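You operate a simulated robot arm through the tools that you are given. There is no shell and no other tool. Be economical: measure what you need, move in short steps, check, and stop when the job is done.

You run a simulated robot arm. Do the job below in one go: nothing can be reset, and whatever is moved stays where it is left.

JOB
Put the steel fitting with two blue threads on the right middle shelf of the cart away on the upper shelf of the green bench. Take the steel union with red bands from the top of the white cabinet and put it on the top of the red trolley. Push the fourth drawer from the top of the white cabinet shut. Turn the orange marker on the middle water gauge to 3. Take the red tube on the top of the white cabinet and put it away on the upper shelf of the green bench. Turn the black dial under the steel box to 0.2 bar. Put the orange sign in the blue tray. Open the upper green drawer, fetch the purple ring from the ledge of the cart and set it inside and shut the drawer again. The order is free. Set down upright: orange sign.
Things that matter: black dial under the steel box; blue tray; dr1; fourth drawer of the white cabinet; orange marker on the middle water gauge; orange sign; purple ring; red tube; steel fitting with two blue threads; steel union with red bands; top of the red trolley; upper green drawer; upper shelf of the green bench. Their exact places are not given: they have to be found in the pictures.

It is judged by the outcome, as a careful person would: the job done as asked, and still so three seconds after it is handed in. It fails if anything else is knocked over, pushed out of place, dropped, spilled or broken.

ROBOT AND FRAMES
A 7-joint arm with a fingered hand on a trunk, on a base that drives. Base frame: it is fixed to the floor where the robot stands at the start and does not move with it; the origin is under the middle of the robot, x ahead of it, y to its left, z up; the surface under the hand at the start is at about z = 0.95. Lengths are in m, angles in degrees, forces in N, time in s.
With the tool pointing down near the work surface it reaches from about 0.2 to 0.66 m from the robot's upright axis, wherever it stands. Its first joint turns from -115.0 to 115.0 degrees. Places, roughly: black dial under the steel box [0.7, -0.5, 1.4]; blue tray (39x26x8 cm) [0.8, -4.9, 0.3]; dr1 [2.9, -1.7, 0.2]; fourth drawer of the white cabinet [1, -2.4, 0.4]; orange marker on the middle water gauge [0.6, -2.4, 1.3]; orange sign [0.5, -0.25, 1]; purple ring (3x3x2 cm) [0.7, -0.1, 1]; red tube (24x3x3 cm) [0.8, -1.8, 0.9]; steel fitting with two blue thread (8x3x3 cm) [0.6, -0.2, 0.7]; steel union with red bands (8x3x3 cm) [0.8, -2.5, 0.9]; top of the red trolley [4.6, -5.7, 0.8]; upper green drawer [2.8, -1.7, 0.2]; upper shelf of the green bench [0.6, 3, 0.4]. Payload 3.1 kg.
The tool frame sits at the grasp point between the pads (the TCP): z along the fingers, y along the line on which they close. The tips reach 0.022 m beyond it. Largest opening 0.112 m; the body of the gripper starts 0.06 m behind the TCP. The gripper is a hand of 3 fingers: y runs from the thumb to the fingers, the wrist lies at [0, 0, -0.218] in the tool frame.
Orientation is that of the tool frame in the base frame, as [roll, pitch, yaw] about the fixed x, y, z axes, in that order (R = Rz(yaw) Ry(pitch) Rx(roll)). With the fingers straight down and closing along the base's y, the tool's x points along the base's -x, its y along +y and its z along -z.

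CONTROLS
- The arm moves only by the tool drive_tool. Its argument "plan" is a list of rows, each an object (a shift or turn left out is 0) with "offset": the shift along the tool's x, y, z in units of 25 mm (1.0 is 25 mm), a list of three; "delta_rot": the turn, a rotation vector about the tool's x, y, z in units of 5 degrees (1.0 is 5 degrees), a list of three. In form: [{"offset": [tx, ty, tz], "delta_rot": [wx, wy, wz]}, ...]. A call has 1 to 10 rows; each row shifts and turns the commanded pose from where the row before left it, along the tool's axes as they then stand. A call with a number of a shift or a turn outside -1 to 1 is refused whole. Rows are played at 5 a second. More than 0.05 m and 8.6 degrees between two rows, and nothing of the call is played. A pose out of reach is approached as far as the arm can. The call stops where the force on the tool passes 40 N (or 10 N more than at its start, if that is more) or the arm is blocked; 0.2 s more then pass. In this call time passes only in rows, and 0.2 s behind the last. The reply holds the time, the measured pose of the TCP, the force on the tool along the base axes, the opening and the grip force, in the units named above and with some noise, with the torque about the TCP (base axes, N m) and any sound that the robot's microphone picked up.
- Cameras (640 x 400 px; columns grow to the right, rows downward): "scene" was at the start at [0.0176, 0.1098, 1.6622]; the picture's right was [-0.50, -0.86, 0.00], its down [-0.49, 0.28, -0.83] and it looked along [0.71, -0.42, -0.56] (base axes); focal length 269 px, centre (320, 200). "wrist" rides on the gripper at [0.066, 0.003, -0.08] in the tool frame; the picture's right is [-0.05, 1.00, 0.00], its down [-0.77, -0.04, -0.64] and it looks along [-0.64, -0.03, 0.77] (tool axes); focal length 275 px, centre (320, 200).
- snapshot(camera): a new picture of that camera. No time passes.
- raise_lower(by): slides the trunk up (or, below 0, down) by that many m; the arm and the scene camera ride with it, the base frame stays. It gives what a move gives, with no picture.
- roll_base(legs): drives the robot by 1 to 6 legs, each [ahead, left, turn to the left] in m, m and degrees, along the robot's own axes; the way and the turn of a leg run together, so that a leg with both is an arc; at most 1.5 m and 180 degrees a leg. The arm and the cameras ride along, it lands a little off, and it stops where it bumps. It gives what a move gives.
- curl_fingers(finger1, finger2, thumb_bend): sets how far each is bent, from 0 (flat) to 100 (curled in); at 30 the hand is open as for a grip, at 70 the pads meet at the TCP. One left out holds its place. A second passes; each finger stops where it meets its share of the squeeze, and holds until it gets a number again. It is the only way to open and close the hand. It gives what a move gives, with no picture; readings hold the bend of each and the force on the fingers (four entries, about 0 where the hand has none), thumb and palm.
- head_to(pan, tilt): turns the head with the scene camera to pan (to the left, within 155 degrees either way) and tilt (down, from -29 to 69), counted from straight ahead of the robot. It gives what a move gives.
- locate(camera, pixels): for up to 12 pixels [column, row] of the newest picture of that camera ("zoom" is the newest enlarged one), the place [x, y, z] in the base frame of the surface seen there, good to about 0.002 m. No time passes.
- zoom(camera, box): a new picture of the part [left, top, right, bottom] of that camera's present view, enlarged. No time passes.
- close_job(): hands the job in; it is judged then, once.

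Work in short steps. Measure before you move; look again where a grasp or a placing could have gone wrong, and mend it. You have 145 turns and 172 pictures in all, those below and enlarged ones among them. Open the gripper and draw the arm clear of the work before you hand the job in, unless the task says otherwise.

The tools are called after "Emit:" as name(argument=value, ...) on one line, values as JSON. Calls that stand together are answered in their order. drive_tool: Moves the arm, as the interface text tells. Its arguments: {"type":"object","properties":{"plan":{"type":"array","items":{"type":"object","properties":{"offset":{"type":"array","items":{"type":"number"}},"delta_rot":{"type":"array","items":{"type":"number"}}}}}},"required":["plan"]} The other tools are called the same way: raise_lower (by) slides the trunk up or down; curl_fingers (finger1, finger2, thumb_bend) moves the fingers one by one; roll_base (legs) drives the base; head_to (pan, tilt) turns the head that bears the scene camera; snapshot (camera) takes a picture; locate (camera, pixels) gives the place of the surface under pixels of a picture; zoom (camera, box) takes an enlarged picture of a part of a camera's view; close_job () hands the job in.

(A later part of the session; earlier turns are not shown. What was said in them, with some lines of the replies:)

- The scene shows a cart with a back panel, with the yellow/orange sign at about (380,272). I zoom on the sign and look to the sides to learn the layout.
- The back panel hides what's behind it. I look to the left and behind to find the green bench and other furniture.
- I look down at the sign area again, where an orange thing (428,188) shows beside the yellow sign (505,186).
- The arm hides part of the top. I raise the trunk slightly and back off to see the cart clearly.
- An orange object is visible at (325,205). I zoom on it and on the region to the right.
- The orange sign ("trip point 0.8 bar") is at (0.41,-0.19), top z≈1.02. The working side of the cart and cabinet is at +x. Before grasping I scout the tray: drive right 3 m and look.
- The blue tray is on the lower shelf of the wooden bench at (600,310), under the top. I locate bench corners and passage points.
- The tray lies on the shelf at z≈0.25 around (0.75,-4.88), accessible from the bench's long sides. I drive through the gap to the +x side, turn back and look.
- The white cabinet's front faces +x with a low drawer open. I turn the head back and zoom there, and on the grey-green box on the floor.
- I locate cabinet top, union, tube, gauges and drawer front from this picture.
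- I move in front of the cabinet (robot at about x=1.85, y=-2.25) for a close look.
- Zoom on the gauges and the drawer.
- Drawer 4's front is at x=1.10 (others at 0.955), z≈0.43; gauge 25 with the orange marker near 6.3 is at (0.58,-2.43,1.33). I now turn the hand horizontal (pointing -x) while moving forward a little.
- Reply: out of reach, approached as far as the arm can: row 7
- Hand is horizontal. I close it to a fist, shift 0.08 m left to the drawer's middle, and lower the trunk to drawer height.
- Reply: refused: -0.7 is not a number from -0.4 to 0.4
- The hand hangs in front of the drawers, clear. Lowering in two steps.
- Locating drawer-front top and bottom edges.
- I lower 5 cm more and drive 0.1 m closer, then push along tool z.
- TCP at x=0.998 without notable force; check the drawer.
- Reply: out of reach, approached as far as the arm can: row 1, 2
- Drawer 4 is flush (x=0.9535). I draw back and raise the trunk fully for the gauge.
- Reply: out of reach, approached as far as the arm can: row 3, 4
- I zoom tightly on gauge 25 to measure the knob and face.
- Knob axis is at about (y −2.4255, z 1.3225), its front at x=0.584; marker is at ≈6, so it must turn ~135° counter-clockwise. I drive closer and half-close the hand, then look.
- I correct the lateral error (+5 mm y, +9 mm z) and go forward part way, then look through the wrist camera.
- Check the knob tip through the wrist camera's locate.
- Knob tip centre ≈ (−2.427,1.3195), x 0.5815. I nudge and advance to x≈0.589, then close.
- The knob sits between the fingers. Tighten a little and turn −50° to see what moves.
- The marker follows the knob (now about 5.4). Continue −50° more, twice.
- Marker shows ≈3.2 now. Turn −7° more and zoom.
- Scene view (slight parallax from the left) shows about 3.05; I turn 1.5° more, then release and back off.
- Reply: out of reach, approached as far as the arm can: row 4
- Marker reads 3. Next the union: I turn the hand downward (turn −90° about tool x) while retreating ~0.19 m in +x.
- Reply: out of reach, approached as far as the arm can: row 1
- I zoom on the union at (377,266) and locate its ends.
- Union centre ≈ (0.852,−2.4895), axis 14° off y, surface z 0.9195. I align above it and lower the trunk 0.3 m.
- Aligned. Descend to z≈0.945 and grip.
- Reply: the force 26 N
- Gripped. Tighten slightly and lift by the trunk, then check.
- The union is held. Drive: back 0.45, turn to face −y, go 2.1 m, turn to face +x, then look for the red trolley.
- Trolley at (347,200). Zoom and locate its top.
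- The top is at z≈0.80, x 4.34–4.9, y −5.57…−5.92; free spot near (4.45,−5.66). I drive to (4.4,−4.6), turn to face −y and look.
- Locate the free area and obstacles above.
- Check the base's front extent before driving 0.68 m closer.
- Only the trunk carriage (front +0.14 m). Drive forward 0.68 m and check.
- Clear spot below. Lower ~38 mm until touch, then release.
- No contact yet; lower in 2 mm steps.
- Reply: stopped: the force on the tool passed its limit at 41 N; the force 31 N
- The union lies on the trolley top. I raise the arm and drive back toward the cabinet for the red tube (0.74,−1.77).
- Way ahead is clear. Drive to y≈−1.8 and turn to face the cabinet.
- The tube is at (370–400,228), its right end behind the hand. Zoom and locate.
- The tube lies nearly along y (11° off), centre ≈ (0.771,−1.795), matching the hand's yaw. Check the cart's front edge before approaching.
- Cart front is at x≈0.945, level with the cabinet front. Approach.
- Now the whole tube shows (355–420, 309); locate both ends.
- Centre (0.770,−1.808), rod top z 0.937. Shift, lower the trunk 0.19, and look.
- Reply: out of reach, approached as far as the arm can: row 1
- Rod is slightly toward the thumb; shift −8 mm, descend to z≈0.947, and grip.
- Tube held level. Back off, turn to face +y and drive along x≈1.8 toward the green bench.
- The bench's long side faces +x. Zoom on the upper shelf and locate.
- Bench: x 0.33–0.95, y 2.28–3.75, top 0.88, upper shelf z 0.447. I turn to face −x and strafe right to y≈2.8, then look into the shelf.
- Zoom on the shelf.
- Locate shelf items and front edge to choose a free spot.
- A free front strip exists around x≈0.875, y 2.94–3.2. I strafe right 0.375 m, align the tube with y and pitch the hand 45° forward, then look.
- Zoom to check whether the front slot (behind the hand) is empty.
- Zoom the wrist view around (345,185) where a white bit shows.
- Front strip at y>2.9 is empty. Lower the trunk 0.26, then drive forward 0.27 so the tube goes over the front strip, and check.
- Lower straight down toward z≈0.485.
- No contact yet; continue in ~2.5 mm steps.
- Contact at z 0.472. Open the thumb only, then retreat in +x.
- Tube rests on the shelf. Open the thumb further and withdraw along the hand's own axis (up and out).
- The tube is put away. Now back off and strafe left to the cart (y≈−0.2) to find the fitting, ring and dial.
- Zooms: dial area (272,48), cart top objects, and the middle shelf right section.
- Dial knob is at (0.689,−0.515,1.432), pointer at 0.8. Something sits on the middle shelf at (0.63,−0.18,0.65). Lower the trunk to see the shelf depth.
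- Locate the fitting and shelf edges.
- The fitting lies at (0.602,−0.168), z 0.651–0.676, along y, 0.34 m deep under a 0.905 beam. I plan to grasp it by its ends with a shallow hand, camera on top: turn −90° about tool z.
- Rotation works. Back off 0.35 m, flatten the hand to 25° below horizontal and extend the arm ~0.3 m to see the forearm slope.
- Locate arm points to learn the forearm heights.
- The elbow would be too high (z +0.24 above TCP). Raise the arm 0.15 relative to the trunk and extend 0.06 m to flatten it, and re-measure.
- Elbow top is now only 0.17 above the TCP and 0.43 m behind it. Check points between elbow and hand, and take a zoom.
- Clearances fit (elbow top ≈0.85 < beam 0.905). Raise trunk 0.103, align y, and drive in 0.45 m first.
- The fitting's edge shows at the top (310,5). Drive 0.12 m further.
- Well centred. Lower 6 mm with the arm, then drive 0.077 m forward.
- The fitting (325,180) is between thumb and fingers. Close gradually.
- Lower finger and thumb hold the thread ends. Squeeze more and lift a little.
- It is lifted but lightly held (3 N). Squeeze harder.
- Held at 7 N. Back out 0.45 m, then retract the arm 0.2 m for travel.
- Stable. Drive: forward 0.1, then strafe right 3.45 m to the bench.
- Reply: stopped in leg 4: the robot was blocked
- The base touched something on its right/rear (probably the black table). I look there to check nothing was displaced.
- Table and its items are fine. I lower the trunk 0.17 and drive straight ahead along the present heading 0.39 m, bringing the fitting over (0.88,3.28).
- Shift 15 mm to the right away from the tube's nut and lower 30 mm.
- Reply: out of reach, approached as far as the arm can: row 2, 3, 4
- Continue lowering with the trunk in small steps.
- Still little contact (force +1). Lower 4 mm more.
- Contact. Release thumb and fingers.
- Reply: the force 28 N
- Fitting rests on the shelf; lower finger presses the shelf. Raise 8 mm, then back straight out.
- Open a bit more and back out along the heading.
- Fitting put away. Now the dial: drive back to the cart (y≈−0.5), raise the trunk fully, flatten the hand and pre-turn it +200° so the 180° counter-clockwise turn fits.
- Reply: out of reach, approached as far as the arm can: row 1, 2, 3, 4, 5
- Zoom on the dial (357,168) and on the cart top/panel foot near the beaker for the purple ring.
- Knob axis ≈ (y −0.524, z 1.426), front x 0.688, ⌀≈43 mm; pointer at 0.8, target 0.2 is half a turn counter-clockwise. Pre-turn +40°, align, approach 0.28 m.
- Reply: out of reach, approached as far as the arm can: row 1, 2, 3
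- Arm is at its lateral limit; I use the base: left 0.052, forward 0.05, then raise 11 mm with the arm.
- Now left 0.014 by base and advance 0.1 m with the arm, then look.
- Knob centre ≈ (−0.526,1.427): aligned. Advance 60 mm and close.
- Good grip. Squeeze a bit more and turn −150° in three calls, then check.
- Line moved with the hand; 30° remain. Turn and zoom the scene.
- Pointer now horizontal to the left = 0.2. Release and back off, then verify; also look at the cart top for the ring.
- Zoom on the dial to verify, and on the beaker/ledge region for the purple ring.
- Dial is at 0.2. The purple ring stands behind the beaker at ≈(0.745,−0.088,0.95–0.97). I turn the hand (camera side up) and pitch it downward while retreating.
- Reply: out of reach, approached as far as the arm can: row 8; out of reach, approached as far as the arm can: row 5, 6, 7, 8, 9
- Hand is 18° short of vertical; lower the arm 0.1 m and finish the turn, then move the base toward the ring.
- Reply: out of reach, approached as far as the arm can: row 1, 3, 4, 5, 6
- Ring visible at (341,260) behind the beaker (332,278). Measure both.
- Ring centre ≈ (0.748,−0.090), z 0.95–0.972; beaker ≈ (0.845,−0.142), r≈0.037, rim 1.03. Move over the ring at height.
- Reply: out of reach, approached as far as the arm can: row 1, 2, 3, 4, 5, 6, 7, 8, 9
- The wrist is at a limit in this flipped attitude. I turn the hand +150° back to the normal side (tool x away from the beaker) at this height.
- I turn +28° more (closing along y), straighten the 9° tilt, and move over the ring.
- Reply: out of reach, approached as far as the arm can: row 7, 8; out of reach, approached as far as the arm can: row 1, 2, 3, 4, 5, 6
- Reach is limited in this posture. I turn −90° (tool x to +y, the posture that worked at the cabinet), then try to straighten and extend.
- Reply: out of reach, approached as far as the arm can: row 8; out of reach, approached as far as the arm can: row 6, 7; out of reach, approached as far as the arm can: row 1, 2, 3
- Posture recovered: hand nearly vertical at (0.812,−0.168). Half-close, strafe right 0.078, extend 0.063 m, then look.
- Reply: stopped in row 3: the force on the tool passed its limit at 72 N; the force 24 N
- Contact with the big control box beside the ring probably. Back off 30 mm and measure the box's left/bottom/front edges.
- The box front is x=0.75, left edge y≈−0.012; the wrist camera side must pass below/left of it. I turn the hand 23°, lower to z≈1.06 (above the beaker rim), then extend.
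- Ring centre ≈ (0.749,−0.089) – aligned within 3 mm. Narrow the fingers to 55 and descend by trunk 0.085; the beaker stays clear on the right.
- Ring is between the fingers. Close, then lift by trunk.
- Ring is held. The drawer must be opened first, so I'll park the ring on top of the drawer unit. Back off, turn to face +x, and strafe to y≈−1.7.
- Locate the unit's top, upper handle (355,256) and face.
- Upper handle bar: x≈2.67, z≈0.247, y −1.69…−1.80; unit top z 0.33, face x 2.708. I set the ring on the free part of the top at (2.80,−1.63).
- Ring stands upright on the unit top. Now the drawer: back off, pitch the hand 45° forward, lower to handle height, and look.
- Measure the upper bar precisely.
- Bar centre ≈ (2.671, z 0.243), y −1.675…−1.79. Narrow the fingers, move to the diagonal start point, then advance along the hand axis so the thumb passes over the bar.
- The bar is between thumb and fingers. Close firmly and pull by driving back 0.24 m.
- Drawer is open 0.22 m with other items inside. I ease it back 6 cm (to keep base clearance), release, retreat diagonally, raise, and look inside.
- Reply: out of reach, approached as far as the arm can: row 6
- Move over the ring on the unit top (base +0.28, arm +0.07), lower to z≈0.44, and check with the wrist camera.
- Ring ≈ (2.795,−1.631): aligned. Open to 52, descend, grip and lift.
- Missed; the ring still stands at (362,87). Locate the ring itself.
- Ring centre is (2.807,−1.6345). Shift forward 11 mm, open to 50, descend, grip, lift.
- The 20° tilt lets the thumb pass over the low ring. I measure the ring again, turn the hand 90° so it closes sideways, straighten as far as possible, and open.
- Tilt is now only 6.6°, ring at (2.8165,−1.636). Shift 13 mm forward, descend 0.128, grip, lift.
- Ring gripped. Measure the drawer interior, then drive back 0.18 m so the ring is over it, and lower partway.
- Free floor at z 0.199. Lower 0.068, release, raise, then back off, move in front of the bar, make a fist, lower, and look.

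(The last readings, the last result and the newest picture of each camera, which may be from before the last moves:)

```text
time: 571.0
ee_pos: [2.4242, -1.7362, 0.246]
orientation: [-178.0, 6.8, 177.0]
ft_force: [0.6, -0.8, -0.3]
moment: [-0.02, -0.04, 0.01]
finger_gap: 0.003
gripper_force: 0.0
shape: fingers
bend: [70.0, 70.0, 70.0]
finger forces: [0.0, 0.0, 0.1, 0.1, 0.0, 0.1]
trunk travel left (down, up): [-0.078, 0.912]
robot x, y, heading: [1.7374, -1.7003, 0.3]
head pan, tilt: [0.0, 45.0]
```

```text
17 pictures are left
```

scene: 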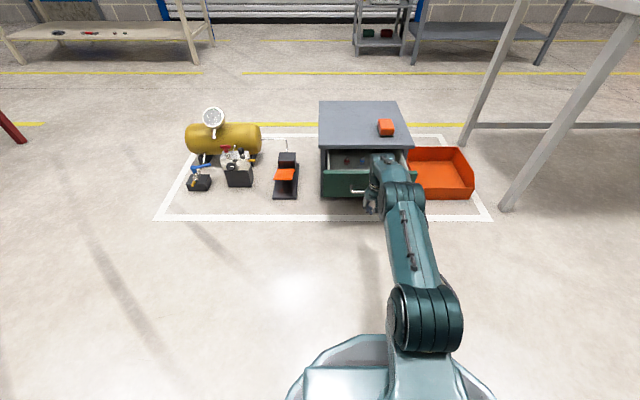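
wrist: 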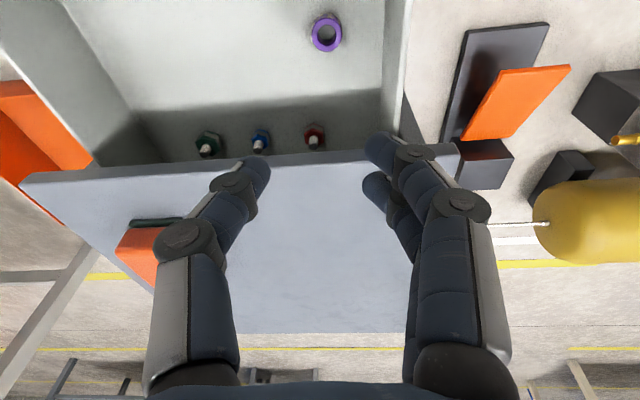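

Ring stands in the drawer. Push the bar: drive 0.222 m, then press with the arm; then check the face position.

Emit:
roll_base(legs=[[0.222, 0, 0]])

Emit:
drive_tool(plan=[{"offset": [-0.3, 0, 0]}, {"offset": [-0.3, 0, 0]}, {"offset": [-0.3, 0, 0]}, {"offset": [-0.3, 0, 0]}])

Emit:
roll_base(legs=[[-0.25, 0, 0]])

Emit:
snapshot(camera="scene")

Emit:
locate(camera="scene", pixels=[[330, 150], [335, 165], [330, 180], [335, 190], [340, 155]])

```text
time: 572.7
ee_pos: [2.6438, -1.7376, 0.2465]
orientation: [-177.9, 6.7, 176.7]
ft_force: [0.2, 0.6, -1.1]
moment: [-0.04, -0.03, 0.0]
finger_gap: 0.0029
gripper_force: 0.2
shape: fingers
bend: [70.0, 70.0, 70.0]
finger forces: [0.0, 0.1, 0.0, 0.0, 0.0, 0.1]
trunk travel left (down, up): [-0.078, 0.912]
robot x, y, heading: [1.9634, -1.7004, -0.0]
head pan, tilt: [0.0, 45.0]
```

```text
time: 573.7
ee_pos: [2.6506, -1.7396, 0.2491]
orientation: [-177.9, 6.3, 176.8]
ft_force: [-27.4, 0.7, -6.9]
moment: [-0.13, 0.23, 0.52]
finger_gap: 0.0026
gripper_force: 11.5
shape: fingers
bend: [70.0, 70.0, 70.0]
finger forces: [0.0, 23.6, 0.0, 0.0, 0.1, 0.0]
out of reach, approached as far as the arm can: row 2, 3, 4
trunk travel left (down, up): [-0.078, 0.912]
robot x, y, heading: [1.9579, -1.7007, -0.6]
head pan, tilt: [0.0, 45.0]
```

```text
time: 575.5
ee_pos: [2.4049, -1.74, 0.2508]
orientation: [-177.9, 6.8, 176.7]
ft_force: [0.7, -0.1, -0.2]
moment: [-0.02, 0.0, -0.03]
finger_gap: 0.0025
gripper_force: 0.0
shape: fingers
bend: [70.0, 70.0, 70.0]
finger forces: [0.0, 0.0, 0.0, 0.0, 0.1, 0.0]
trunk travel left (down, up): [-0.078, 0.912]
robot x, y, heading: [1.7132, -1.6978, -0.5]
head pan, tilt: [0.0, 45.0]
```

```text
16 pictures are left
```

scene: 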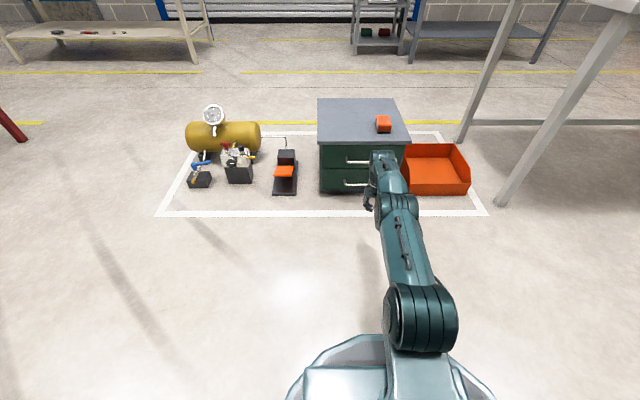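

```text
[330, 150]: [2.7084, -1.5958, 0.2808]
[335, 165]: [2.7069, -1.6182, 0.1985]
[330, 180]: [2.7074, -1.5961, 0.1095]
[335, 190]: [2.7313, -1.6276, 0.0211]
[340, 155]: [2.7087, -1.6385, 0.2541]
```

Drawer is shut (face x 2.708). Now the sign: drive around through the gap to the −x side of the cart, raise, and pitch the hand 45° forward (closing sideways to hold the sign by its edges).

Emit:
roll_base(legs=[[-0.12, 0, 0.5], [0, -0.78, 0], [0, -0.78, 0], [-1.15, 0, 0], [-1.15, 0, 0]])

Emit:
raise_lower(by=0.4)

Emit:
raise_lower(by=0.4)

Emit:
roll_base(legs=[[0, 1.03, 0], [0, 1.03, 0], [0, 1.0, 0]])

Emit:
drive_tool(plan=[{"delta_rot": [0, -0.95, 0]}, {"delta_rot": [0, -0.95, 0]}, {"delta_rot": [0, -0.95, 0]}, {"delta_rot": [0, -0.95, 0]}, {"delta_rot": [0, -0.95, 0]}, {"delta_rot": [0, -0.95, 0]}, {"delta_rot": [0, -0.95, 0]}, {"delta_rot": [0, -0.95, 0]}])

Emit:
curl_fingers(finger1=32, finger2=32, thumb_bend=32)

Emit:
head_to(pan=0, tilt=32)

Emit:
snapshot(camera="scene")

```text
time: 595.4
ee_pos: [-0.0355, -3.2563, 0.2506]
orientation: [-178.0, 6.7, 174.8]
ft_force: [0.0, 0.8, 0.8]
moment: [0.03, 0.03, 0.0]
finger_gap: 0.0027
gripper_force: 0.0
shape: fingers
bend: [70.0, 70.0, 70.0]
finger forces: [0.0, 0.0, 0.0, 0.0, 0.0, 0.0]
trunk travel left (down, up): [-0.078, 0.912]
robot x, y, heading: [-0.7226, -3.1963, -2.3]
head pan, tilt: [0.0, 45.0]
```

```text
time: 599.3
ee_pos: [-0.0348, -3.2576, 0.6498]
orientation: [-178.0, 6.8, 174.8]
ft_force: [-0.1, -0.1, 0.9]
moment: [0.01, 0.0, -0.02]
finger_gap: 0.0026
gripper_force: 0.1
shape: fingers
bend: [70.0, 70.0, 70.0]
finger forces: [0.0, 0.0, 0.1, 0.0, 0.1, 0.0]
trunk travel left (down, up): [-0.478, 0.512]
robot x, y, heading: [-0.7189, -3.2002, -2.1]
head pan, tilt: [0.0, 45.0]
```

```text
time: 603.1
ee_pos: [-0.0349, -3.2564, 1.0494]
orientation: [-178.0, 6.7, 174.9]
ft_force: [-0.2, 0.3, 0.4]
moment: [0.01, 0.0, -0.01]
finger_gap: 0.0029
gripper_force: 0.1
shape: fingers
bend: [70.0, 70.0, 70.0]
finger forces: [0.0, 0.0, 0.0, 0.0, 0.0, 0.0]
trunk travel left (down, up): [-0.878, 0.112]
robot x, y, heading: [-0.7248, -3.1969, -1.8]
head pan, tilt: [0.0, 45.0]
```

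```text
time: 618.0
ee_pos: [0.0502, -0.2116, 1.0513]
orientation: [-178.1, 6.6, 175.4]
ft_force: [0.2, -0.3, -0.8]
moment: [0.0, 0.01, 0.0]
finger_gap: 0.0026
gripper_force: 0.1
shape: fingers
bend: [70.0, 70.0, 70.0]
finger forces: [0.0, 0.0, 0.1, 0.1, 0.0, 0.0]
trunk travel left (down, up): [-0.878, 0.112]
robot x, y, heading: [-0.6381, -0.1587, -1.5]
head pan, tilt: [0.0, 45.0]
```

```text
time: 619.8
ee_pos: [0.0495, -0.2118, 1.0514]
orientation: [-177.1, 44.8, 177.2]
ft_force: [-0.2, -0.1, 0.6]
moment: [0.05, -0.01, 0.04]
finger_gap: 0.0027
gripper_force: 0.0
shape: fingers
bend: [70.0, 70.0, 70.0]
finger forces: [0.0, 0.1, 0.1, 0.0, 0.0, 0.0]
trunk travel left (down, up): [-0.878, 0.112]
robot x, y, heading: [-0.6369, -0.1582, -1.3]
head pan, tilt: [0.0, 45.0]
```

```text
time: 620.8
ee_pos: [0.0501, -0.2114, 1.0517]
orientation: [-177.3, 44.6, 177.1]
ft_force: [0.1, -1.1, -0.3]
moment: [0.0, 0.02, -0.02]
finger_gap: 0.1058
gripper_force: 0.0
shape: fingers
bend: [32.0, 32.0, 32.0]
finger forces: [0.0, 0.0, 0.1, 0.0, 0.0, 0.0]
trunk travel left (down, up): [-0.878, 0.112]
robot x, y, heading: [-0.639, -0.1558, -1.5]
head pan, tilt: [0.0, 45.0]
```

```text
time: 621.6
ee_pos: [0.0498, -0.2126, 1.0515]
orientation: [-177.2, 44.7, 177.1]
ft_force: [-0.5, -0.8, 0.0]
moment: [0.05, -0.04, -0.03]
finger_gap: 0.1056
gripper_force: 0.1
shape: fingers
bend: [32.0, 32.0, 32.0]
finger forces: [0.0, 0.0, 0.0, 0.0, 0.0, 0.0]
trunk travel left (down, up): [-0.878, 0.112]
robot x, y, heading: [-0.6394, -0.1554, -1.1]
head pan, tilt: [0.0, 32.0]
```

```text
15 pictures are left
```

scene: 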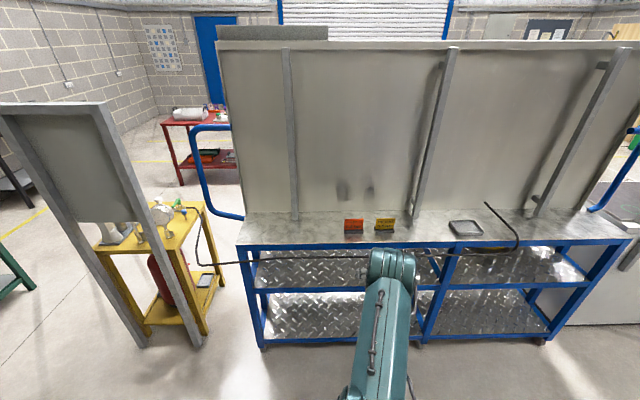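

Locate the orange sign's edges (346–363, 219–232) and its neighbour.

Emit:
zoom(camera="scene", box=[334, 208, 398, 248])

Emit:
locate(camera="scene", pixels=[[347, 223], [361, 223], [354, 220], [354, 228], [354, 232], [377, 223], [354, 238], [354, 243]])

```text
10.00 times, centred on (366, 228) of scene
```

zoom: 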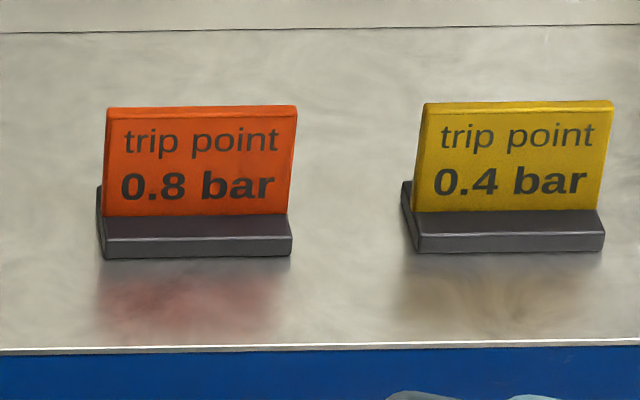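

```text
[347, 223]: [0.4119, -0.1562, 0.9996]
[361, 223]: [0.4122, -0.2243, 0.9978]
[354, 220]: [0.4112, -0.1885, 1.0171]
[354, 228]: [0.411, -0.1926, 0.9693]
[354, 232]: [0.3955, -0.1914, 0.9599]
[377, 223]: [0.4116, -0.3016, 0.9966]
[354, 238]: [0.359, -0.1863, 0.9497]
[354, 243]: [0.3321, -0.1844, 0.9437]
```

The plate is 9.3 cm wide, so pinching its 1 cm thickness from above is safer. I bring the hand vertical, retract, turn it so it closes along x, and drive 0.35 m nearer.

Emit:
drive_tool(plan=[{"delta_rot": [0, 0.95, 0]}, {"delta_rot": [0, 0.95, 0]}, {"delta_rot": [0, 0.95, 0]}, {"delta_rot": [0, 0.95, 0]}, {"delta_rot": [0, 0.95, 0]}, {"delta_rot": [0, 0.95, 0]}, {"delta_rot": [0, 0.95, 0]}, {"delta_rot": [0, 0.95, 0]}])

Emit:
drive_tool(plan=[{"offset": [1, 0, 0]}, {"offset": [1, 0, 0]}, {"offset": [1, 0, 0]}, {"offset": [1, 0, 0]}, {"offset": [0.8, 0, 0]}, {"delta_rot": [0, 0.9, 0]}, {"delta_rot": [0, 0.4, 0]}])

Emit:
drive_tool(plan=[{"delta_rot": [0, 0, -1]}, {"delta_rot": [0, 0, -1]}, {"delta_rot": [0, 0, -1]}, {"delta_rot": [0, 0, -1]}, {"delta_rot": [0, 0, -1]}, {"delta_rot": [0, 0, -1]}, {"delta_rot": [0, 0, -1]}, {"delta_rot": [0, 0, -1]}, {"delta_rot": [0, 0, -1]}])

Emit:
drive_tool(plan=[{"delta_rot": [0, 0, -1]}, {"delta_rot": [0, 0, -1]}, {"delta_rot": [0, 0, -1]}, {"delta_rot": [0, 0, -1]}, {"delta_rot": [0, 0, -1]}, {"delta_rot": [0, 0, -1]}, {"delta_rot": [0, 0, -1]}, {"delta_rot": [0, 0, -1]}, {"delta_rot": [0, 0, -0.8]}])

Emit:
curl_fingers(finger1=52, finger2=52, thumb_bend=52)

Emit:
roll_base(legs=[[0.35, 0, 1.1]])

Emit:
snapshot(camera="wrist")

```text
time: 623.4
ee_pos: [0.051, -0.2131, 1.0488]
orientation: [-178.1, 6.5, 175.6]
ft_force: [0.4, 0.5, 0.1]
moment: [0.02, 0.01, 0.01]
finger_gap: 0.1061
gripper_force: 0.0
shape: fingers
bend: [32.0, 32.0, 32.0]
finger forces: [0.0, 0.0, 0.1, 0.0, 0.1, 0.0]
trunk travel left (down, up): [-0.878, 0.112]
robot x, y, heading: [-0.6349, -0.1551, -1.3]
head pan, tilt: [0.0, 32.0]
```

```text
time: 625.0
ee_pos: [-0.0685, -0.2028, 1.0365]
orientation: [-178.0, 0.3, 175.1]
ft_force: [0.0, -0.5, 0.2]
moment: [0.02, -0.03, 0.03]
finger_gap: 0.1058
gripper_force: 0.0
shape: fingers
bend: [32.0, 32.0, 32.0]
finger forces: [0.1, 0.1, 0.1, 0.1, 0.1, 0.0]
trunk travel left (down, up): [-0.878, 0.112]
robot x, y, heading: [-0.6391, -0.1551, -1.5]
head pan, tilt: [0.0, 32.0]
```

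```text
time: 627.0
ee_pos: [-0.0688, -0.2013, 1.0379]
orientation: [-178.5, -1.2, -139.8]
ft_force: [-0.3, -0.2, -0.6]
moment: [0.03, 0.01, 0.0]
finger_gap: 0.1061
gripper_force: 0.0
shape: fingers
bend: [32.0, 32.0, 32.0]
finger forces: [0.0, 0.0, 0.0, 0.0, 0.0, 0.0]
trunk travel left (down, up): [-0.878, 0.112]
robot x, y, heading: [-0.639, -0.1538, -1.1]
head pan, tilt: [0.0, 32.0]
```

```text
time: 629.0
ee_pos: [-0.0695, -0.2034, 1.0354]
orientation: [-179.7, -1.8, -95.7]
ft_force: [-0.5, 0.5, 0.5]
moment: [-0.03, 0.0, -0.05]
finger_gap: 0.1062
gripper_force: 0.0
shape: fingers
bend: [32.0, 32.0, 32.0]
finger forces: [0.1, 0.0, 0.1, 0.0, 0.1, 0.0]
trunk travel left (down, up): [-0.878, 0.112]
robot x, y, heading: [-0.639, -0.1549, -1.2]
head pan, tilt: [0.0, 32.0]
```

```text
time: 630.0
ee_pos: [-0.069, -0.2023, 1.0356]
orientation: [-179.7, -2.0, -95.8]
ft_force: [-0.9, -0.1, -0.1]
moment: [0.03, -0.01, 0.0]
finger_gap: 0.05
gripper_force: 0.1
shape: fingers
bend: [52.0, 52.0, 52.0]
finger forces: [0.0, 0.0, 0.0, 0.0, 0.1, 0.0]
trunk travel left (down, up): [-0.878, 0.112]
robot x, y, heading: [-0.6349, -0.1536, -1.1]
head pan, tilt: [0.0, 32.0]
```

```text
time: 632.2
ee_pos: [0.2836, -0.1944, 1.0367]
orientation: [-179.7, -2.0, -94.6]
ft_force: [-0.1, 0.4, 0.9]
moment: [0.0, -0.04, -0.02]
finger_gap: 0.0499
gripper_force: 0.1
shape: fingers
bend: [52.0, 52.0, 52.0]
finger forces: [0.1, 0.0, 0.0, 0.1, 0.1, 0.1]
trunk travel left (down, up): [-0.878, 0.112]
robot x, y, heading: [-0.2878, -0.1611, -0.2]
head pan, tilt: [0.0, 32.0]
```

```text
13 pictures are left
```

wrist: 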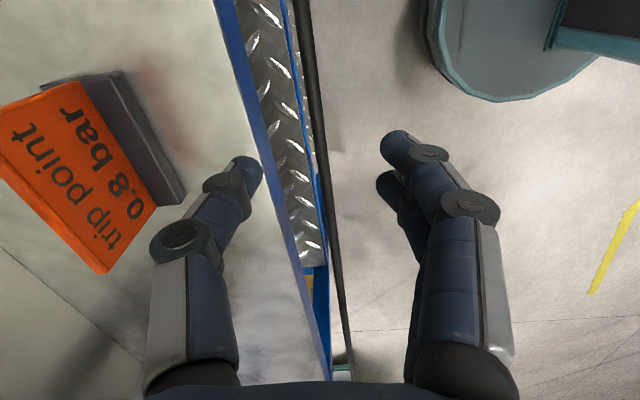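

Hand is vertical. Raise 3 cm, drive 0.132 m so the sign is between thumb and fingers, lower to z≈1.005, grip and lift.

Emit:
raise_lower(by=0.035)

Emit:
drive_tool(plan=[{"delta_rot": [0, 0, -0.9]}])

Emit:
roll_base(legs=[[0.131, 0, 0.2]])

Emit:
raise_lower(by=-0.066)

Emit:
snapshot(camera="wrist")

Emit:
curl_fingers(finger1=75, finger2=75, thumb_bend=75)

Emit:
raise_lower(by=0.1)

Emit:
snapshot(camera="wrist")

```text
time: 633.0
ee_pos: [0.2836, -0.1935, 1.0718]
orientation: [-179.8, -2.0, -94.4]
ft_force: [0.0, -0.3, -0.6]
moment: [0.0, 0.0, 0.03]
finger_gap: 0.0501
gripper_force: 0.0
shape: fingers
bend: [52.0, 52.0, 52.0]
finger forces: [0.0, 0.0, 0.0, 0.0, 0.1, 0.1]
trunk travel left (down, up): [-0.913, 0.077]
robot x, y, heading: [-0.2892, -0.1613, -0.1]
head pan, tilt: [0.0, 32.0]
```

```text
time: 633.4
ee_pos: [0.2836, -0.1951, 1.0718]
orientation: [-179.9, -1.9, -90.1]
ft_force: [0.0, 0.2, -0.8]
moment: [-0.02, -0.05, 0.01]
finger_gap: 0.0502
gripper_force: 0.0
shape: fingers
bend: [52.0, 52.0, 52.0]
finger forces: [0.1, 0.0, 0.0, 0.0, 0.0, 0.0]
trunk travel left (down, up): [-0.913, 0.077]
robot x, y, heading: [-0.2878, -0.1576, -0.0]
head pan, tilt: [0.0, 32.0]
```

```text
time: 634.7
ee_pos: [0.4139, -0.1919, 1.0727]
orientation: [-179.9, -2.0, -89.8]
ft_force: [0.4, -0.7, 0.5]
moment: [0.0, 0.04, 0.0]
finger_gap: 0.05
gripper_force: 0.0
shape: fingers
bend: [52.0, 52.0, 52.0]
finger forces: [0.0, 0.0, 0.1, 0.1, 0.1, 0.0]
trunk travel left (down, up): [-0.913, 0.077]
robot x, y, heading: [-0.1579, -0.1594, 0.1]
head pan, tilt: [0.0, 32.0]
```

```text
time: 635.8
ee_pos: [0.4133, -0.1921, 1.0055]
orientation: [-179.9, -2.1, -89.8]
ft_force: [-0.5, 0.0, -0.5]
moment: [-0.01, 0.02, -0.03]
finger_gap: 0.0499
gripper_force: 0.1
shape: fingers
bend: [52.0, 52.0, 52.0]
finger forces: [0.0, 0.1, 0.0, 0.0, 0.1, 0.0]
trunk travel left (down, up): [-0.847, 0.143]
robot x, y, heading: [-0.1554, -0.161, -0.1]
head pan, tilt: [0.0, 32.0]
```

```text
12 pictures are left
```

wrist: 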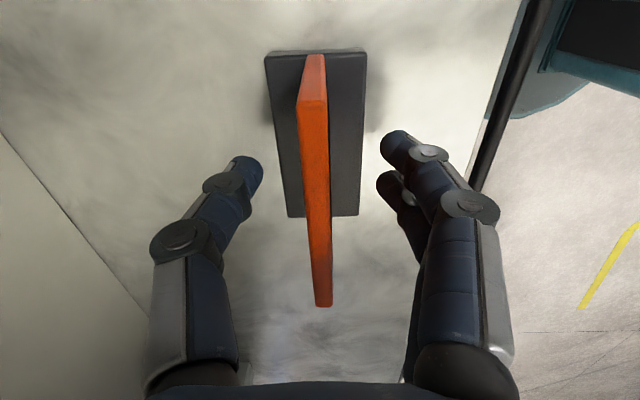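

```text
time: 636.8
ee_pos: [0.4141, -0.1925, 1.0061]
orientation: [-180.0, -1.9, -89.8]
ft_force: [0.8, -0.3, 0.1]
moment: [-0.06, 0.01, 0.01]
finger_gap: 0.0052
gripper_force: 9.9
shape: fingers
bend: [72.0, 72.0, 69.0]
finger forces: [4.5, 4.4, 0.0, 0.1, 9.1, 0.0]
trunk travel left (down, up): [-0.847, 0.143]
robot x, y, heading: [-0.1595, -0.1611, 0.3]
head pan, tilt: [0.0, 32.0]
```

```text
time: 638.1
ee_pos: [0.4154, -0.1931, 1.1058]
orientation: [-179.9, -2.0, -89.8]
ft_force: [0.2, -0.1, -0.5]
moment: [0.0, -0.02, -0.01]
finger_gap: 0.0053
gripper_force: 8.5
shape: fingers
bend: [72.0, 72.0, 69.0]
finger forces: [4.5, 4.4, 0.0, 0.0, 9.0, 0.1]
trunk travel left (down, up): [-0.947, 0.043]
robot x, y, heading: [-0.1559, -0.1619, 0.2]
head pan, tilt: [0.0, 32.0]
```

```text
11 pictures are left
```

wrist: 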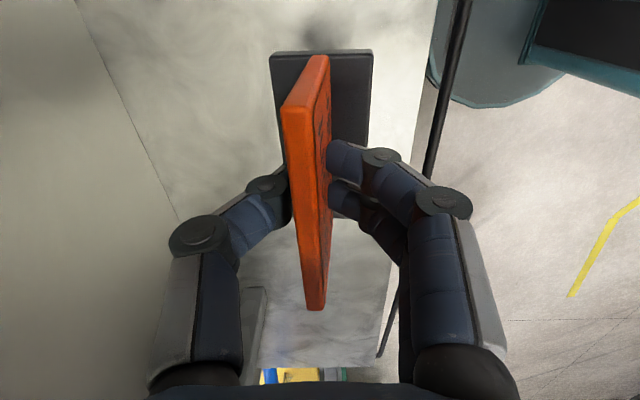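

Sign is held upright. Squeeze slightly, then drive around through the gap to the bench's +x side facing the tray, and lower outside the bench.

Emit:
curl_fingers(finger1=79, finger2=79, thumb_bend=78)

Emit:
roll_base(legs=[[-0.54, 0, 0], [0, -1.53, 0], [0, -1.53, 0], [1.2, 0, 0], [1.2, 0, 0]])

Emit:
roll_base(legs=[[0, 0, 90], [0, 0, 90], [0, 0.83, 0], [0, 0.83, 0]])

Emit:
raise_lower(by=-0.4)

Emit:
raise_lower(by=-0.22)

Emit:
head_to(pan=0, tilt=30)

Emit:
snapshot(camera="scene")

```text
time: 639.1
ee_pos: [0.4154, -0.1918, 1.1066]
orientation: [-179.8, -2.0, -89.8]
ft_force: [0.3, 0.5, -0.8]
moment: [0.0, -0.02, 0.02]
finger_gap: 0.0045
gripper_force: 13.3
shape: fingers
bend: [75.0, 75.0, 69.0]
finger forces: [6.7, 6.5, 0.0, 0.0, 13.3, 0.1]
trunk travel left (down, up): [-0.947, 0.043]
robot x, y, heading: [-0.1582, -0.1623, 0.1]
head pan, tilt: [0.0, 32.0]
```

```text
refused: -1.53 is not a number from -1.5 to 1.5
```

```text
time: 655.1
ee_pos: [-0.7726, -1.7637, 1.1067]
orientation: [-179.8, -2.0, 88.5]
ft_force: [-0.1, 0.5, -0.7]
moment: [0.0, 0.03, 0.0]
finger_gap: 0.0043
gripper_force: 12.2
shape: fingers
bend: [76.0, 76.0, 69.0]
finger forces: [6.0, 5.9, 0.1, 0.1, 12.2, 0.1]
trunk travel left (down, up): [-0.947, 0.043]
robot x, y, heading: [-0.202, -1.8111, 178.2]
head pan, tilt: [0.0, 32.0]
```

```text
time: 658.9
ee_pos: [-0.7723, -1.7627, 0.7056]
orientation: [-179.9, -2.0, 88.5]
ft_force: [-0.3, -0.7, -0.7]
moment: [0.0, 0.03, 0.0]
finger_gap: 0.0037
gripper_force: 12.4
shape: fingers
bend: [76.0, 76.0, 69.0]
finger forces: [6.1, 5.9, 0.0, 0.0, 12.1, 0.1]
trunk travel left (down, up): [-0.547, 0.443]
robot x, y, heading: [-0.201, -1.8102, 178.5]
head pan, tilt: [0.0, 32.0]
```

```text
time: 661.2
ee_pos: [-0.7728, -1.764, 0.4858]
orientation: [-179.8, -2.0, 88.4]
ft_force: [-0.4, -0.4, -0.9]
moment: [0.02, 0.02, -0.01]
finger_gap: 0.0038
gripper_force: 12.1
shape: fingers
bend: [76.0, 76.0, 69.0]
finger forces: [6.2, 5.9, 0.0, 0.1, 12.2, 0.1]
trunk travel left (down, up): [-0.327, 0.663]
robot x, y, heading: [-0.2038, -1.8134, 178.5]
head pan, tilt: [0.0, 32.0]
```

```text
time: 661.9
ee_pos: [-0.7726, -1.7643, 0.4859]
orientation: [-179.8, -2.0, 88.6]
ft_force: [0.5, -0.2, -0.6]
moment: [-0.03, -0.01, 0.02]
finger_gap: 0.0042
gripper_force: 12.1
shape: fingers
bend: [76.0, 76.0, 69.0]
finger forces: [6.1, 5.8, 0.0, 0.0, 12.3, 0.0]
trunk travel left (down, up): [-0.327, 0.663]
robot x, y, heading: [-0.2019, -1.8096, 178.5]
head pan, tilt: [0.0, 30.0]
```

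```text
10 pictures are left
```

scene: 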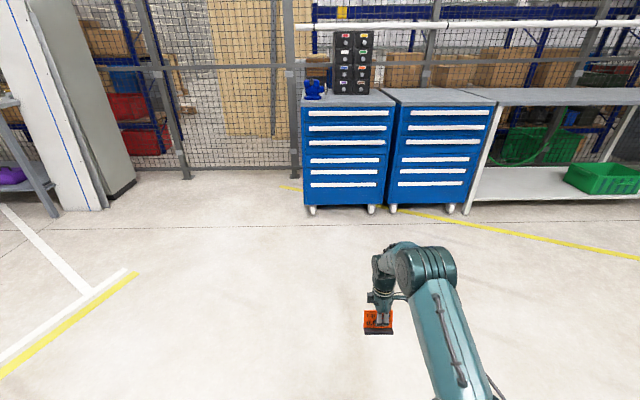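

One leg was refused (over 1.5 m), so the turn happened at the cart—no bump reported and the sign is still held. I continue with heading 180: left, back through the gap, and left to the tray.

Emit:
roll_base(legs=[[0.5, 0, 1.5], [0, 1.42, 0], [-1.205, 0, 0], [-1.205, 0, 0], [0, 0.83, 0], [0, 0.8, 0]])

Emit:
head_to(pan=5, tilt=25)

Emit:
snapshot(camera="scene")

```text
time: 690.7
ee_pos: [1.0277, -4.856, 0.4849]
orientation: [-179.9, -2.0, 86.5]
ft_force: [0.5, 0.0, -1.7]
moment: [-0.07, 0.0, 0.0]
finger_gap: 0.0039
gripper_force: 12.1
shape: fingers
bend: [76.0, 76.0, 69.0]
finger forces: [6.2, 6.0, 0.0, 0.1, 12.4, 0.0]
trunk travel left (down, up): [-0.327, 0.663]
robot x, y, heading: [1.5952, -4.9249, 176.5]
head pan, tilt: [0.0, 30.0]
```

```text
time: 691.4
ee_pos: [1.0272, -4.8557, 0.4849]
orientation: [-179.8, -2.0, 86.5]
ft_force: [-0.2, -1.0, -1.1]
moment: [-0.01, 0.05, -0.01]
finger_gap: 0.0042
gripper_force: 12.4
shape: fingers
bend: [76.0, 76.0, 69.0]
finger forces: [6.2, 5.9, 0.1, 0.0, 12.4, 0.1]
trunk travel left (down, up): [-0.327, 0.663]
robot x, y, heading: [1.5942, -4.9199, 176.6]
head pan, tilt: [5.0, 25.0]
```

```text
9 pictures are left
```

scene: 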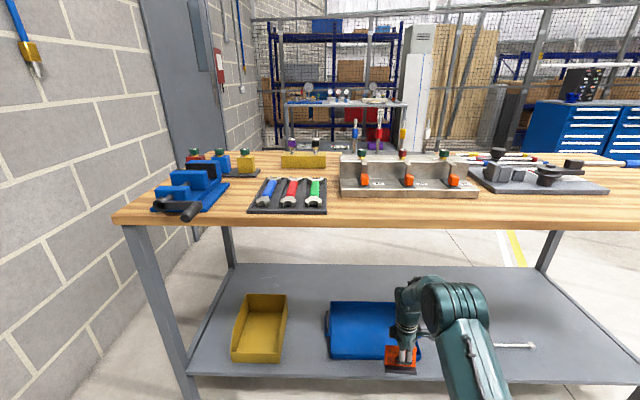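

Locate the tray's rims and floor, the shelf edge and the bench top edge.

Emit:
locate(camera="scene", pixels=[[355, 325], [350, 345], [375, 320], [332, 304], [380, 304], [330, 352], [360, 356], [300, 378], [320, 227], [425, 290], [420, 345]])

Emit:
zoom(camera="scene", box=[300, 270, 480, 390])

```text
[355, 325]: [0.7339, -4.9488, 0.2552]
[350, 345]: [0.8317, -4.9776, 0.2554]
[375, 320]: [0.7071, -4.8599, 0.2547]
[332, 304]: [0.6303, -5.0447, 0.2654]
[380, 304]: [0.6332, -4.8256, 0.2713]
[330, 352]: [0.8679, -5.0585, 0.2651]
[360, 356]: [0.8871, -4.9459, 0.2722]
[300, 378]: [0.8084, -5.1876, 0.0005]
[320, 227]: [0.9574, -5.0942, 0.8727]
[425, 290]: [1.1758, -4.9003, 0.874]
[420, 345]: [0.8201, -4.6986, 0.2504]
```

```text
3.33 times, centred on (390, 330) of scene
```

zoom: 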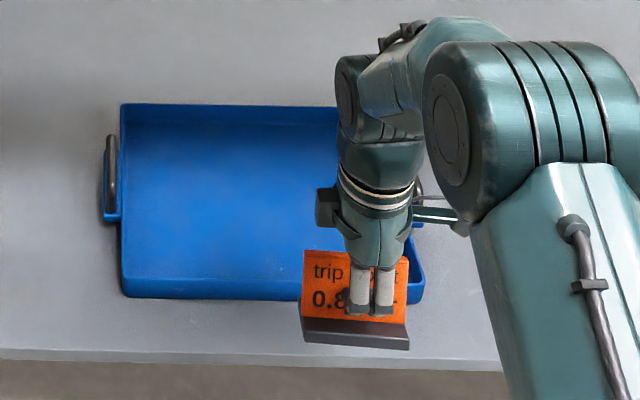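

Tray floor z 0.255, x 0.63–0.887, y −5.05…−4.67, rim ≈0.275. Lower to TCP 0.385, drive in 0.225 m, and lower to just above the floor.

Emit:
raise_lower(by=-0.1)

Emit:
roll_base(legs=[[0.225, 0, 0]])

Emit:
raise_lower(by=-0.06)

Emit:
snapshot(camera="wrist")

Emit:
snapshot(camera="scene")

```text
time: 692.7
ee_pos: [1.0271, -4.8546, 0.3853]
orientation: [-179.9, -2.0, 86.4]
ft_force: [-0.8, -0.5, -0.1]
moment: [-0.01, -0.01, -0.03]
finger_gap: 0.0038
gripper_force: 12.9
shape: fingers
bend: [76.0, 76.0, 69.0]
finger forces: [6.2, 6.0, 0.1, 0.0, 12.5, 0.1]
trunk travel left (down, up): [-0.227, 0.763]
robot x, y, heading: [1.5924, -4.9259, 176.3]
head pan, tilt: [5.0, 25.0]
```

```text
time: 694.4
ee_pos: [0.8048, -4.8411, 0.3854]
orientation: [-179.9, -2.0, 86.5]
ft_force: [0.7, -0.2, -0.1]
moment: [0.01, 0.0, 0.0]
finger_gap: 0.0042
gripper_force: 12.1
shape: fingers
bend: [76.0, 76.0, 69.0]
finger forces: [6.2, 6.1, 0.0, 0.0, 12.4, 0.0]
trunk travel left (down, up): [-0.227, 0.763]
robot x, y, heading: [1.3741, -4.9094, 176.2]
head pan, tilt: [5.0, 25.0]
```

```text
time: 695.4
ee_pos: [0.8046, -4.8408, 0.3242]
orientation: [-179.8, -2.0, 86.4]
ft_force: [0.9, 0.5, -0.8]
moment: [0.01, -0.01, -0.01]
finger_gap: 0.0039
gripper_force: 13.1
shape: fingers
bend: [76.0, 76.0, 69.0]
finger forces: [6.2, 6.1, 0.1, 0.0, 12.4, 0.0]
trunk travel left (down, up): [-0.167, 0.823]
robot x, y, heading: [1.3695, -4.9121, 176.6]
head pan, tilt: [5.0, 25.0]
```

```text
7 pictures are left
```

wrist: 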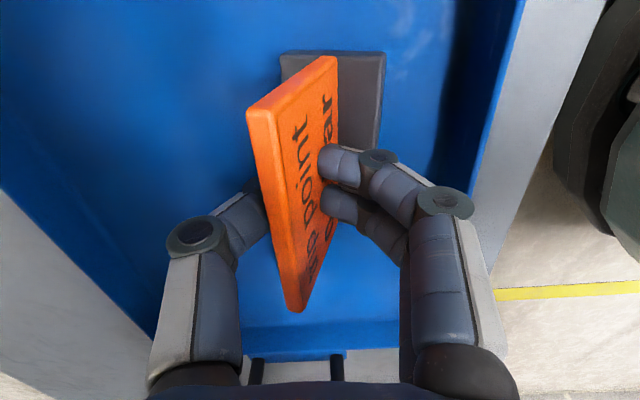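

```text
6 pictures are left
```

scene: 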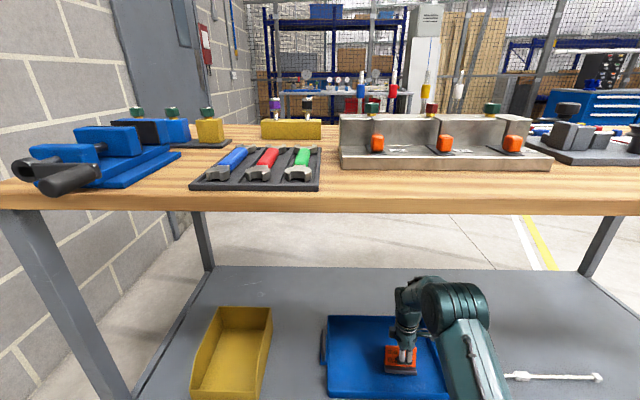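

The sign has pivoted a little in the grip; pressing gently on the floor will level it. Lower in small steps.

Emit:
raise_lower(by=-0.007)

Emit:
raise_lower(by=-0.004)

Emit:
snapshot(camera="wrist")

```text
time: 696.0
ee_pos: [0.8045, -4.8414, 0.3187]
orientation: [-179.9, -2.1, 86.5]
ft_force: [-0.4, -0.4, -0.3]
moment: [-0.01, 0.01, 0.03]
finger_gap: 0.0042
gripper_force: 12.8
shape: fingers
bend: [76.0, 76.0, 69.0]
finger forces: [6.1, 6.2, 0.0, 0.1, 12.6, 0.1]
trunk travel left (down, up): [-0.16, 0.83]
robot x, y, heading: [1.3734, -4.9099, 176.4]
head pan, tilt: [5.0, 25.0]
```

```text
time: 696.5
ee_pos: [0.8055, -4.8403, 0.3145]
orientation: [-179.9, -2.0, 86.4]
ft_force: [-0.1, 0.3, -0.7]
moment: [0.03, -0.02, -0.02]
finger_gap: 0.0041
gripper_force: 12.4
shape: fingers
bend: [76.0, 76.0, 69.0]
finger forces: [6.2, 6.0, 0.1, 0.1, 12.5, 0.0]
trunk travel left (down, up): [-0.156, 0.834]
robot x, y, heading: [1.3704, -4.9099, 176.4]
head pan, tilt: [5.0, 25.0]
```

```text
5 pictures are left
```

wrist: 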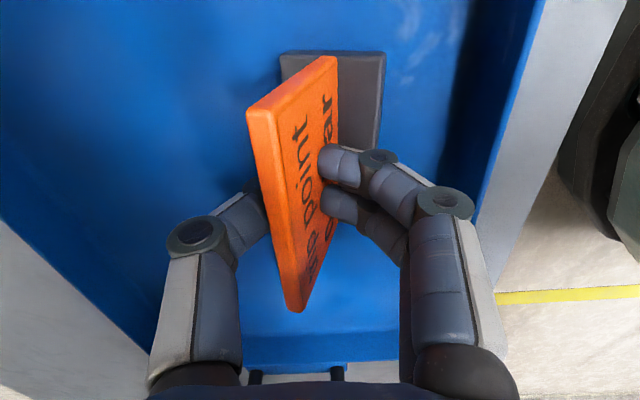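

Still no contact; continue.

Emit:
raise_lower(by=-0.004)

Emit:
raise_lower(by=-0.003)

Emit:
raise_lower(by=-0.003)

```text
time: 697.0
ee_pos: [0.8056, -4.8418, 0.3115]
orientation: [-179.8, -1.9, 86.3]
ft_force: [1.7, 0.9, 4.2]
moment: [-0.03, -0.03, 0.02]
finger_gap: 0.0038
gripper_force: 14.0
shape: fingers
bend: [76.0, 76.0, 69.0]
finger forces: [7.5, 7.8, 0.1, 0.0, 12.8, 0.1]
trunk travel left (down, up): [-0.152, 0.838]
robot x, y, heading: [1.3739, -4.9076, 176.1]
head pan, tilt: [5.0, 25.0]
```

```text
time: 697.5
ee_pos: [0.8059, -4.8416, 0.3093]
orientation: [-179.8, -2.1, 86.4]
ft_force: [5.2, 0.1, 15.6]
moment: [-0.04, -0.09, 0.0]
finger_gap: 0.0039
gripper_force: 18.0
shape: fingers
bend: [77.0, 77.0, 71.0]
finger forces: [10.8, 11.2, 0.0, 0.0, 12.9, 0.1]
trunk travel left (down, up): [-0.149, 0.841]
robot x, y, heading: [1.3752, -4.9108, 176.3]
head pan, tilt: [5.0, 25.0]
```

```text
time: 698.0
ee_pos: [0.8051, -4.8409, 0.304]
orientation: [-179.9, -1.9, 86.5]
ft_force: [3.6, 0.7, 6.9]
moment: [0.02, 0.07, -0.02]
finger_gap: 0.0039
gripper_force: 15.7
shape: fingers
bend: [76.0, 76.0, 72.0]
finger forces: [8.5, 8.3, 0.0, 0.0, 14.4, 0.0]
trunk travel left (down, up): [-0.146, 0.844]
robot x, y, heading: [1.3735, -4.9074, 176.5]
head pan, tilt: [5.0, 25.0]
```

Contact made and it settled. Loosen slightly and look.

Emit:
curl_fingers(finger1=68, finger2=68, thumb_bend=65)

Emit:
snapshot(camera="wrist")

```text
time: 699.0
ee_pos: [0.8051, -4.8409, 0.3036]
orientation: [-179.9, -2.1, 86.4]
ft_force: [0.1, -0.5, 0.2]
moment: [-0.02, 0.0, -0.03]
finger_gap: 0.0106
gripper_force: 0.0
shape: fingers
bend: [68.0, 68.0, 65.0]
finger forces: [0.0, 0.0, 0.0, 0.0, 0.0, 0.0]
trunk travel left (down, up): [-0.146, 0.844]
robot x, y, heading: [1.3725, -4.9097, 176.4]
head pan, tilt: [5.0, 25.0]
```

```text
4 pictures are left
```

wrist: 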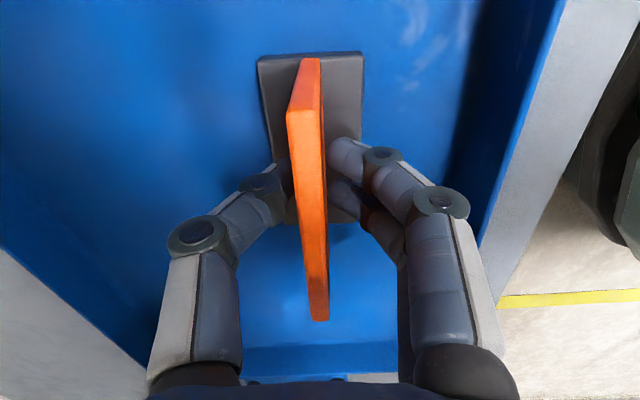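

The sign stands upright in the tray. Open further, raise 0.085 m, and back straight out.

Emit:
curl_fingers(finger1=58, finger2=58, thumb_bend=57)

Emit:
raise_lower(by=0.085)

Emit:
roll_base(legs=[[-0.4, 0, 0]])

Emit:
curl_fingers(finger1=30, finger2=30, thumb_bend=30)

Emit:
snapshot(camera="scene")

```text
time: 700.0
ee_pos: [0.8056, -4.8415, 0.305]
orientation: [-179.9, -2.0, 86.4]
ft_force: [0.3, 0.3, -0.2]
moment: [-0.03, -0.02, -0.02]
finger_gap: 0.0364
gripper_force: 0.0
shape: fingers
bend: [57.0, 57.0, 56.0]
finger forces: [0.0, 0.0, 0.0, 0.0, 0.1, 0.1]
trunk travel left (down, up): [-0.146, 0.844]
robot x, y, heading: [1.376, -4.9106, 176.7]
head pan, tilt: [5.0, 25.0]
```

```text
time: 701.3
ee_pos: [0.8051, -4.8421, 0.3901]
orientation: [-179.9, -2.1, 86.4]
ft_force: [0.6, 0.2, 0.2]
moment: [-0.03, 0.01, 0.01]
finger_gap: 0.0361
gripper_force: 0.1
shape: fingers
bend: [57.0, 57.0, 56.0]
finger forces: [0.0, 0.1, 0.0, 0.0, 0.0, 0.0]
trunk travel left (down, up): [-0.231, 0.759]
robot x, y, heading: [1.3723, -4.9078, 176.6]
head pan, tilt: [5.0, 25.0]
```

```text
time: 703.8
ee_pos: [1.205, -4.8642, 0.3901]
orientation: [-179.8, -1.9, 86.3]
ft_force: [-0.5, -0.3, -0.9]
moment: [0.01, 0.01, 0.0]
finger_gap: 0.0361
gripper_force: 0.2
shape: fingers
bend: [57.0, 57.0, 56.0]
finger forces: [0.0, 0.0, 0.0, 0.0, 0.0, 0.1]
trunk travel left (down, up): [-0.231, 0.759]
robot x, y, heading: [1.7724, -4.938, 176.5]
head pan, tilt: [5.0, 25.0]
```

```text
time: 704.8
ee_pos: [1.2047, -4.8645, 0.3907]
orientation: [-179.9, -2.0, 86.4]
ft_force: [1.4, 0.4, 0.7]
moment: [0.03, -0.01, -0.01]
finger_gap: 0.1113
gripper_force: 0.0
shape: fingers
bend: [30.0, 30.0, 30.0]
finger forces: [0.0, 0.0, 0.1, 0.0, 0.0, 0.1]
trunk travel left (down, up): [-0.231, 0.759]
robot x, y, heading: [1.7741, -4.9358, 176.1]
head pan, tilt: [5.0, 25.0]
```

```text
3 pictures are left
```

scene: 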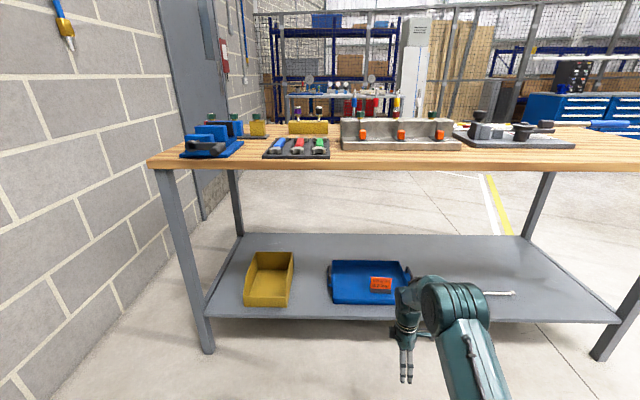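

The orange sign stands upright in the blue tray at (381,283), the hand is open and clear, and every other part of the job is done. I hand in.

Emit:
close_job()

```text
The job is handed in.
```

I did all eight parts of the job and handed it in with the hand open and clear of the work.

| Part | Result |
|---|---|
| Steel fitting with two blue threads | On the upper shelf of the green bench |
| Steel union with red bands | On the top of the red trolley |
| Fourth drawer of the white cabinet | Pushed shut, flush with the other drawers |
| Orange marker on the middle water gauge | Turned to 3 |
| Red tube | On the upper shelf of the green bench |
| Black dial under the steel box | Set to 0.2 bar |
| Orange sign | Standing upright in the blue tray |
| Purple ring | Inside the upper green drawer, and the drawer is shut again |

Four things could affect the judging:
- **Black table:** the base bumped something next to the green bench, most likely the black table. I looked afterwards, and the table and everything on it seemed in place.
- **Control box:** the hand pressed into something beside the cart's control box with about 72 N while I was reaching for the ring. I backed off but did not check closely for marks.
- **Ring:** I first parked the ring on top of the drawer unit to free the hand. My first two tries to pick it up from there missed and moved it slightly, but it stayed upright.
- **Turn at the cart:** a drive command was refused while I held the sign, so the robot turned right next to the cart. No bump was reported.
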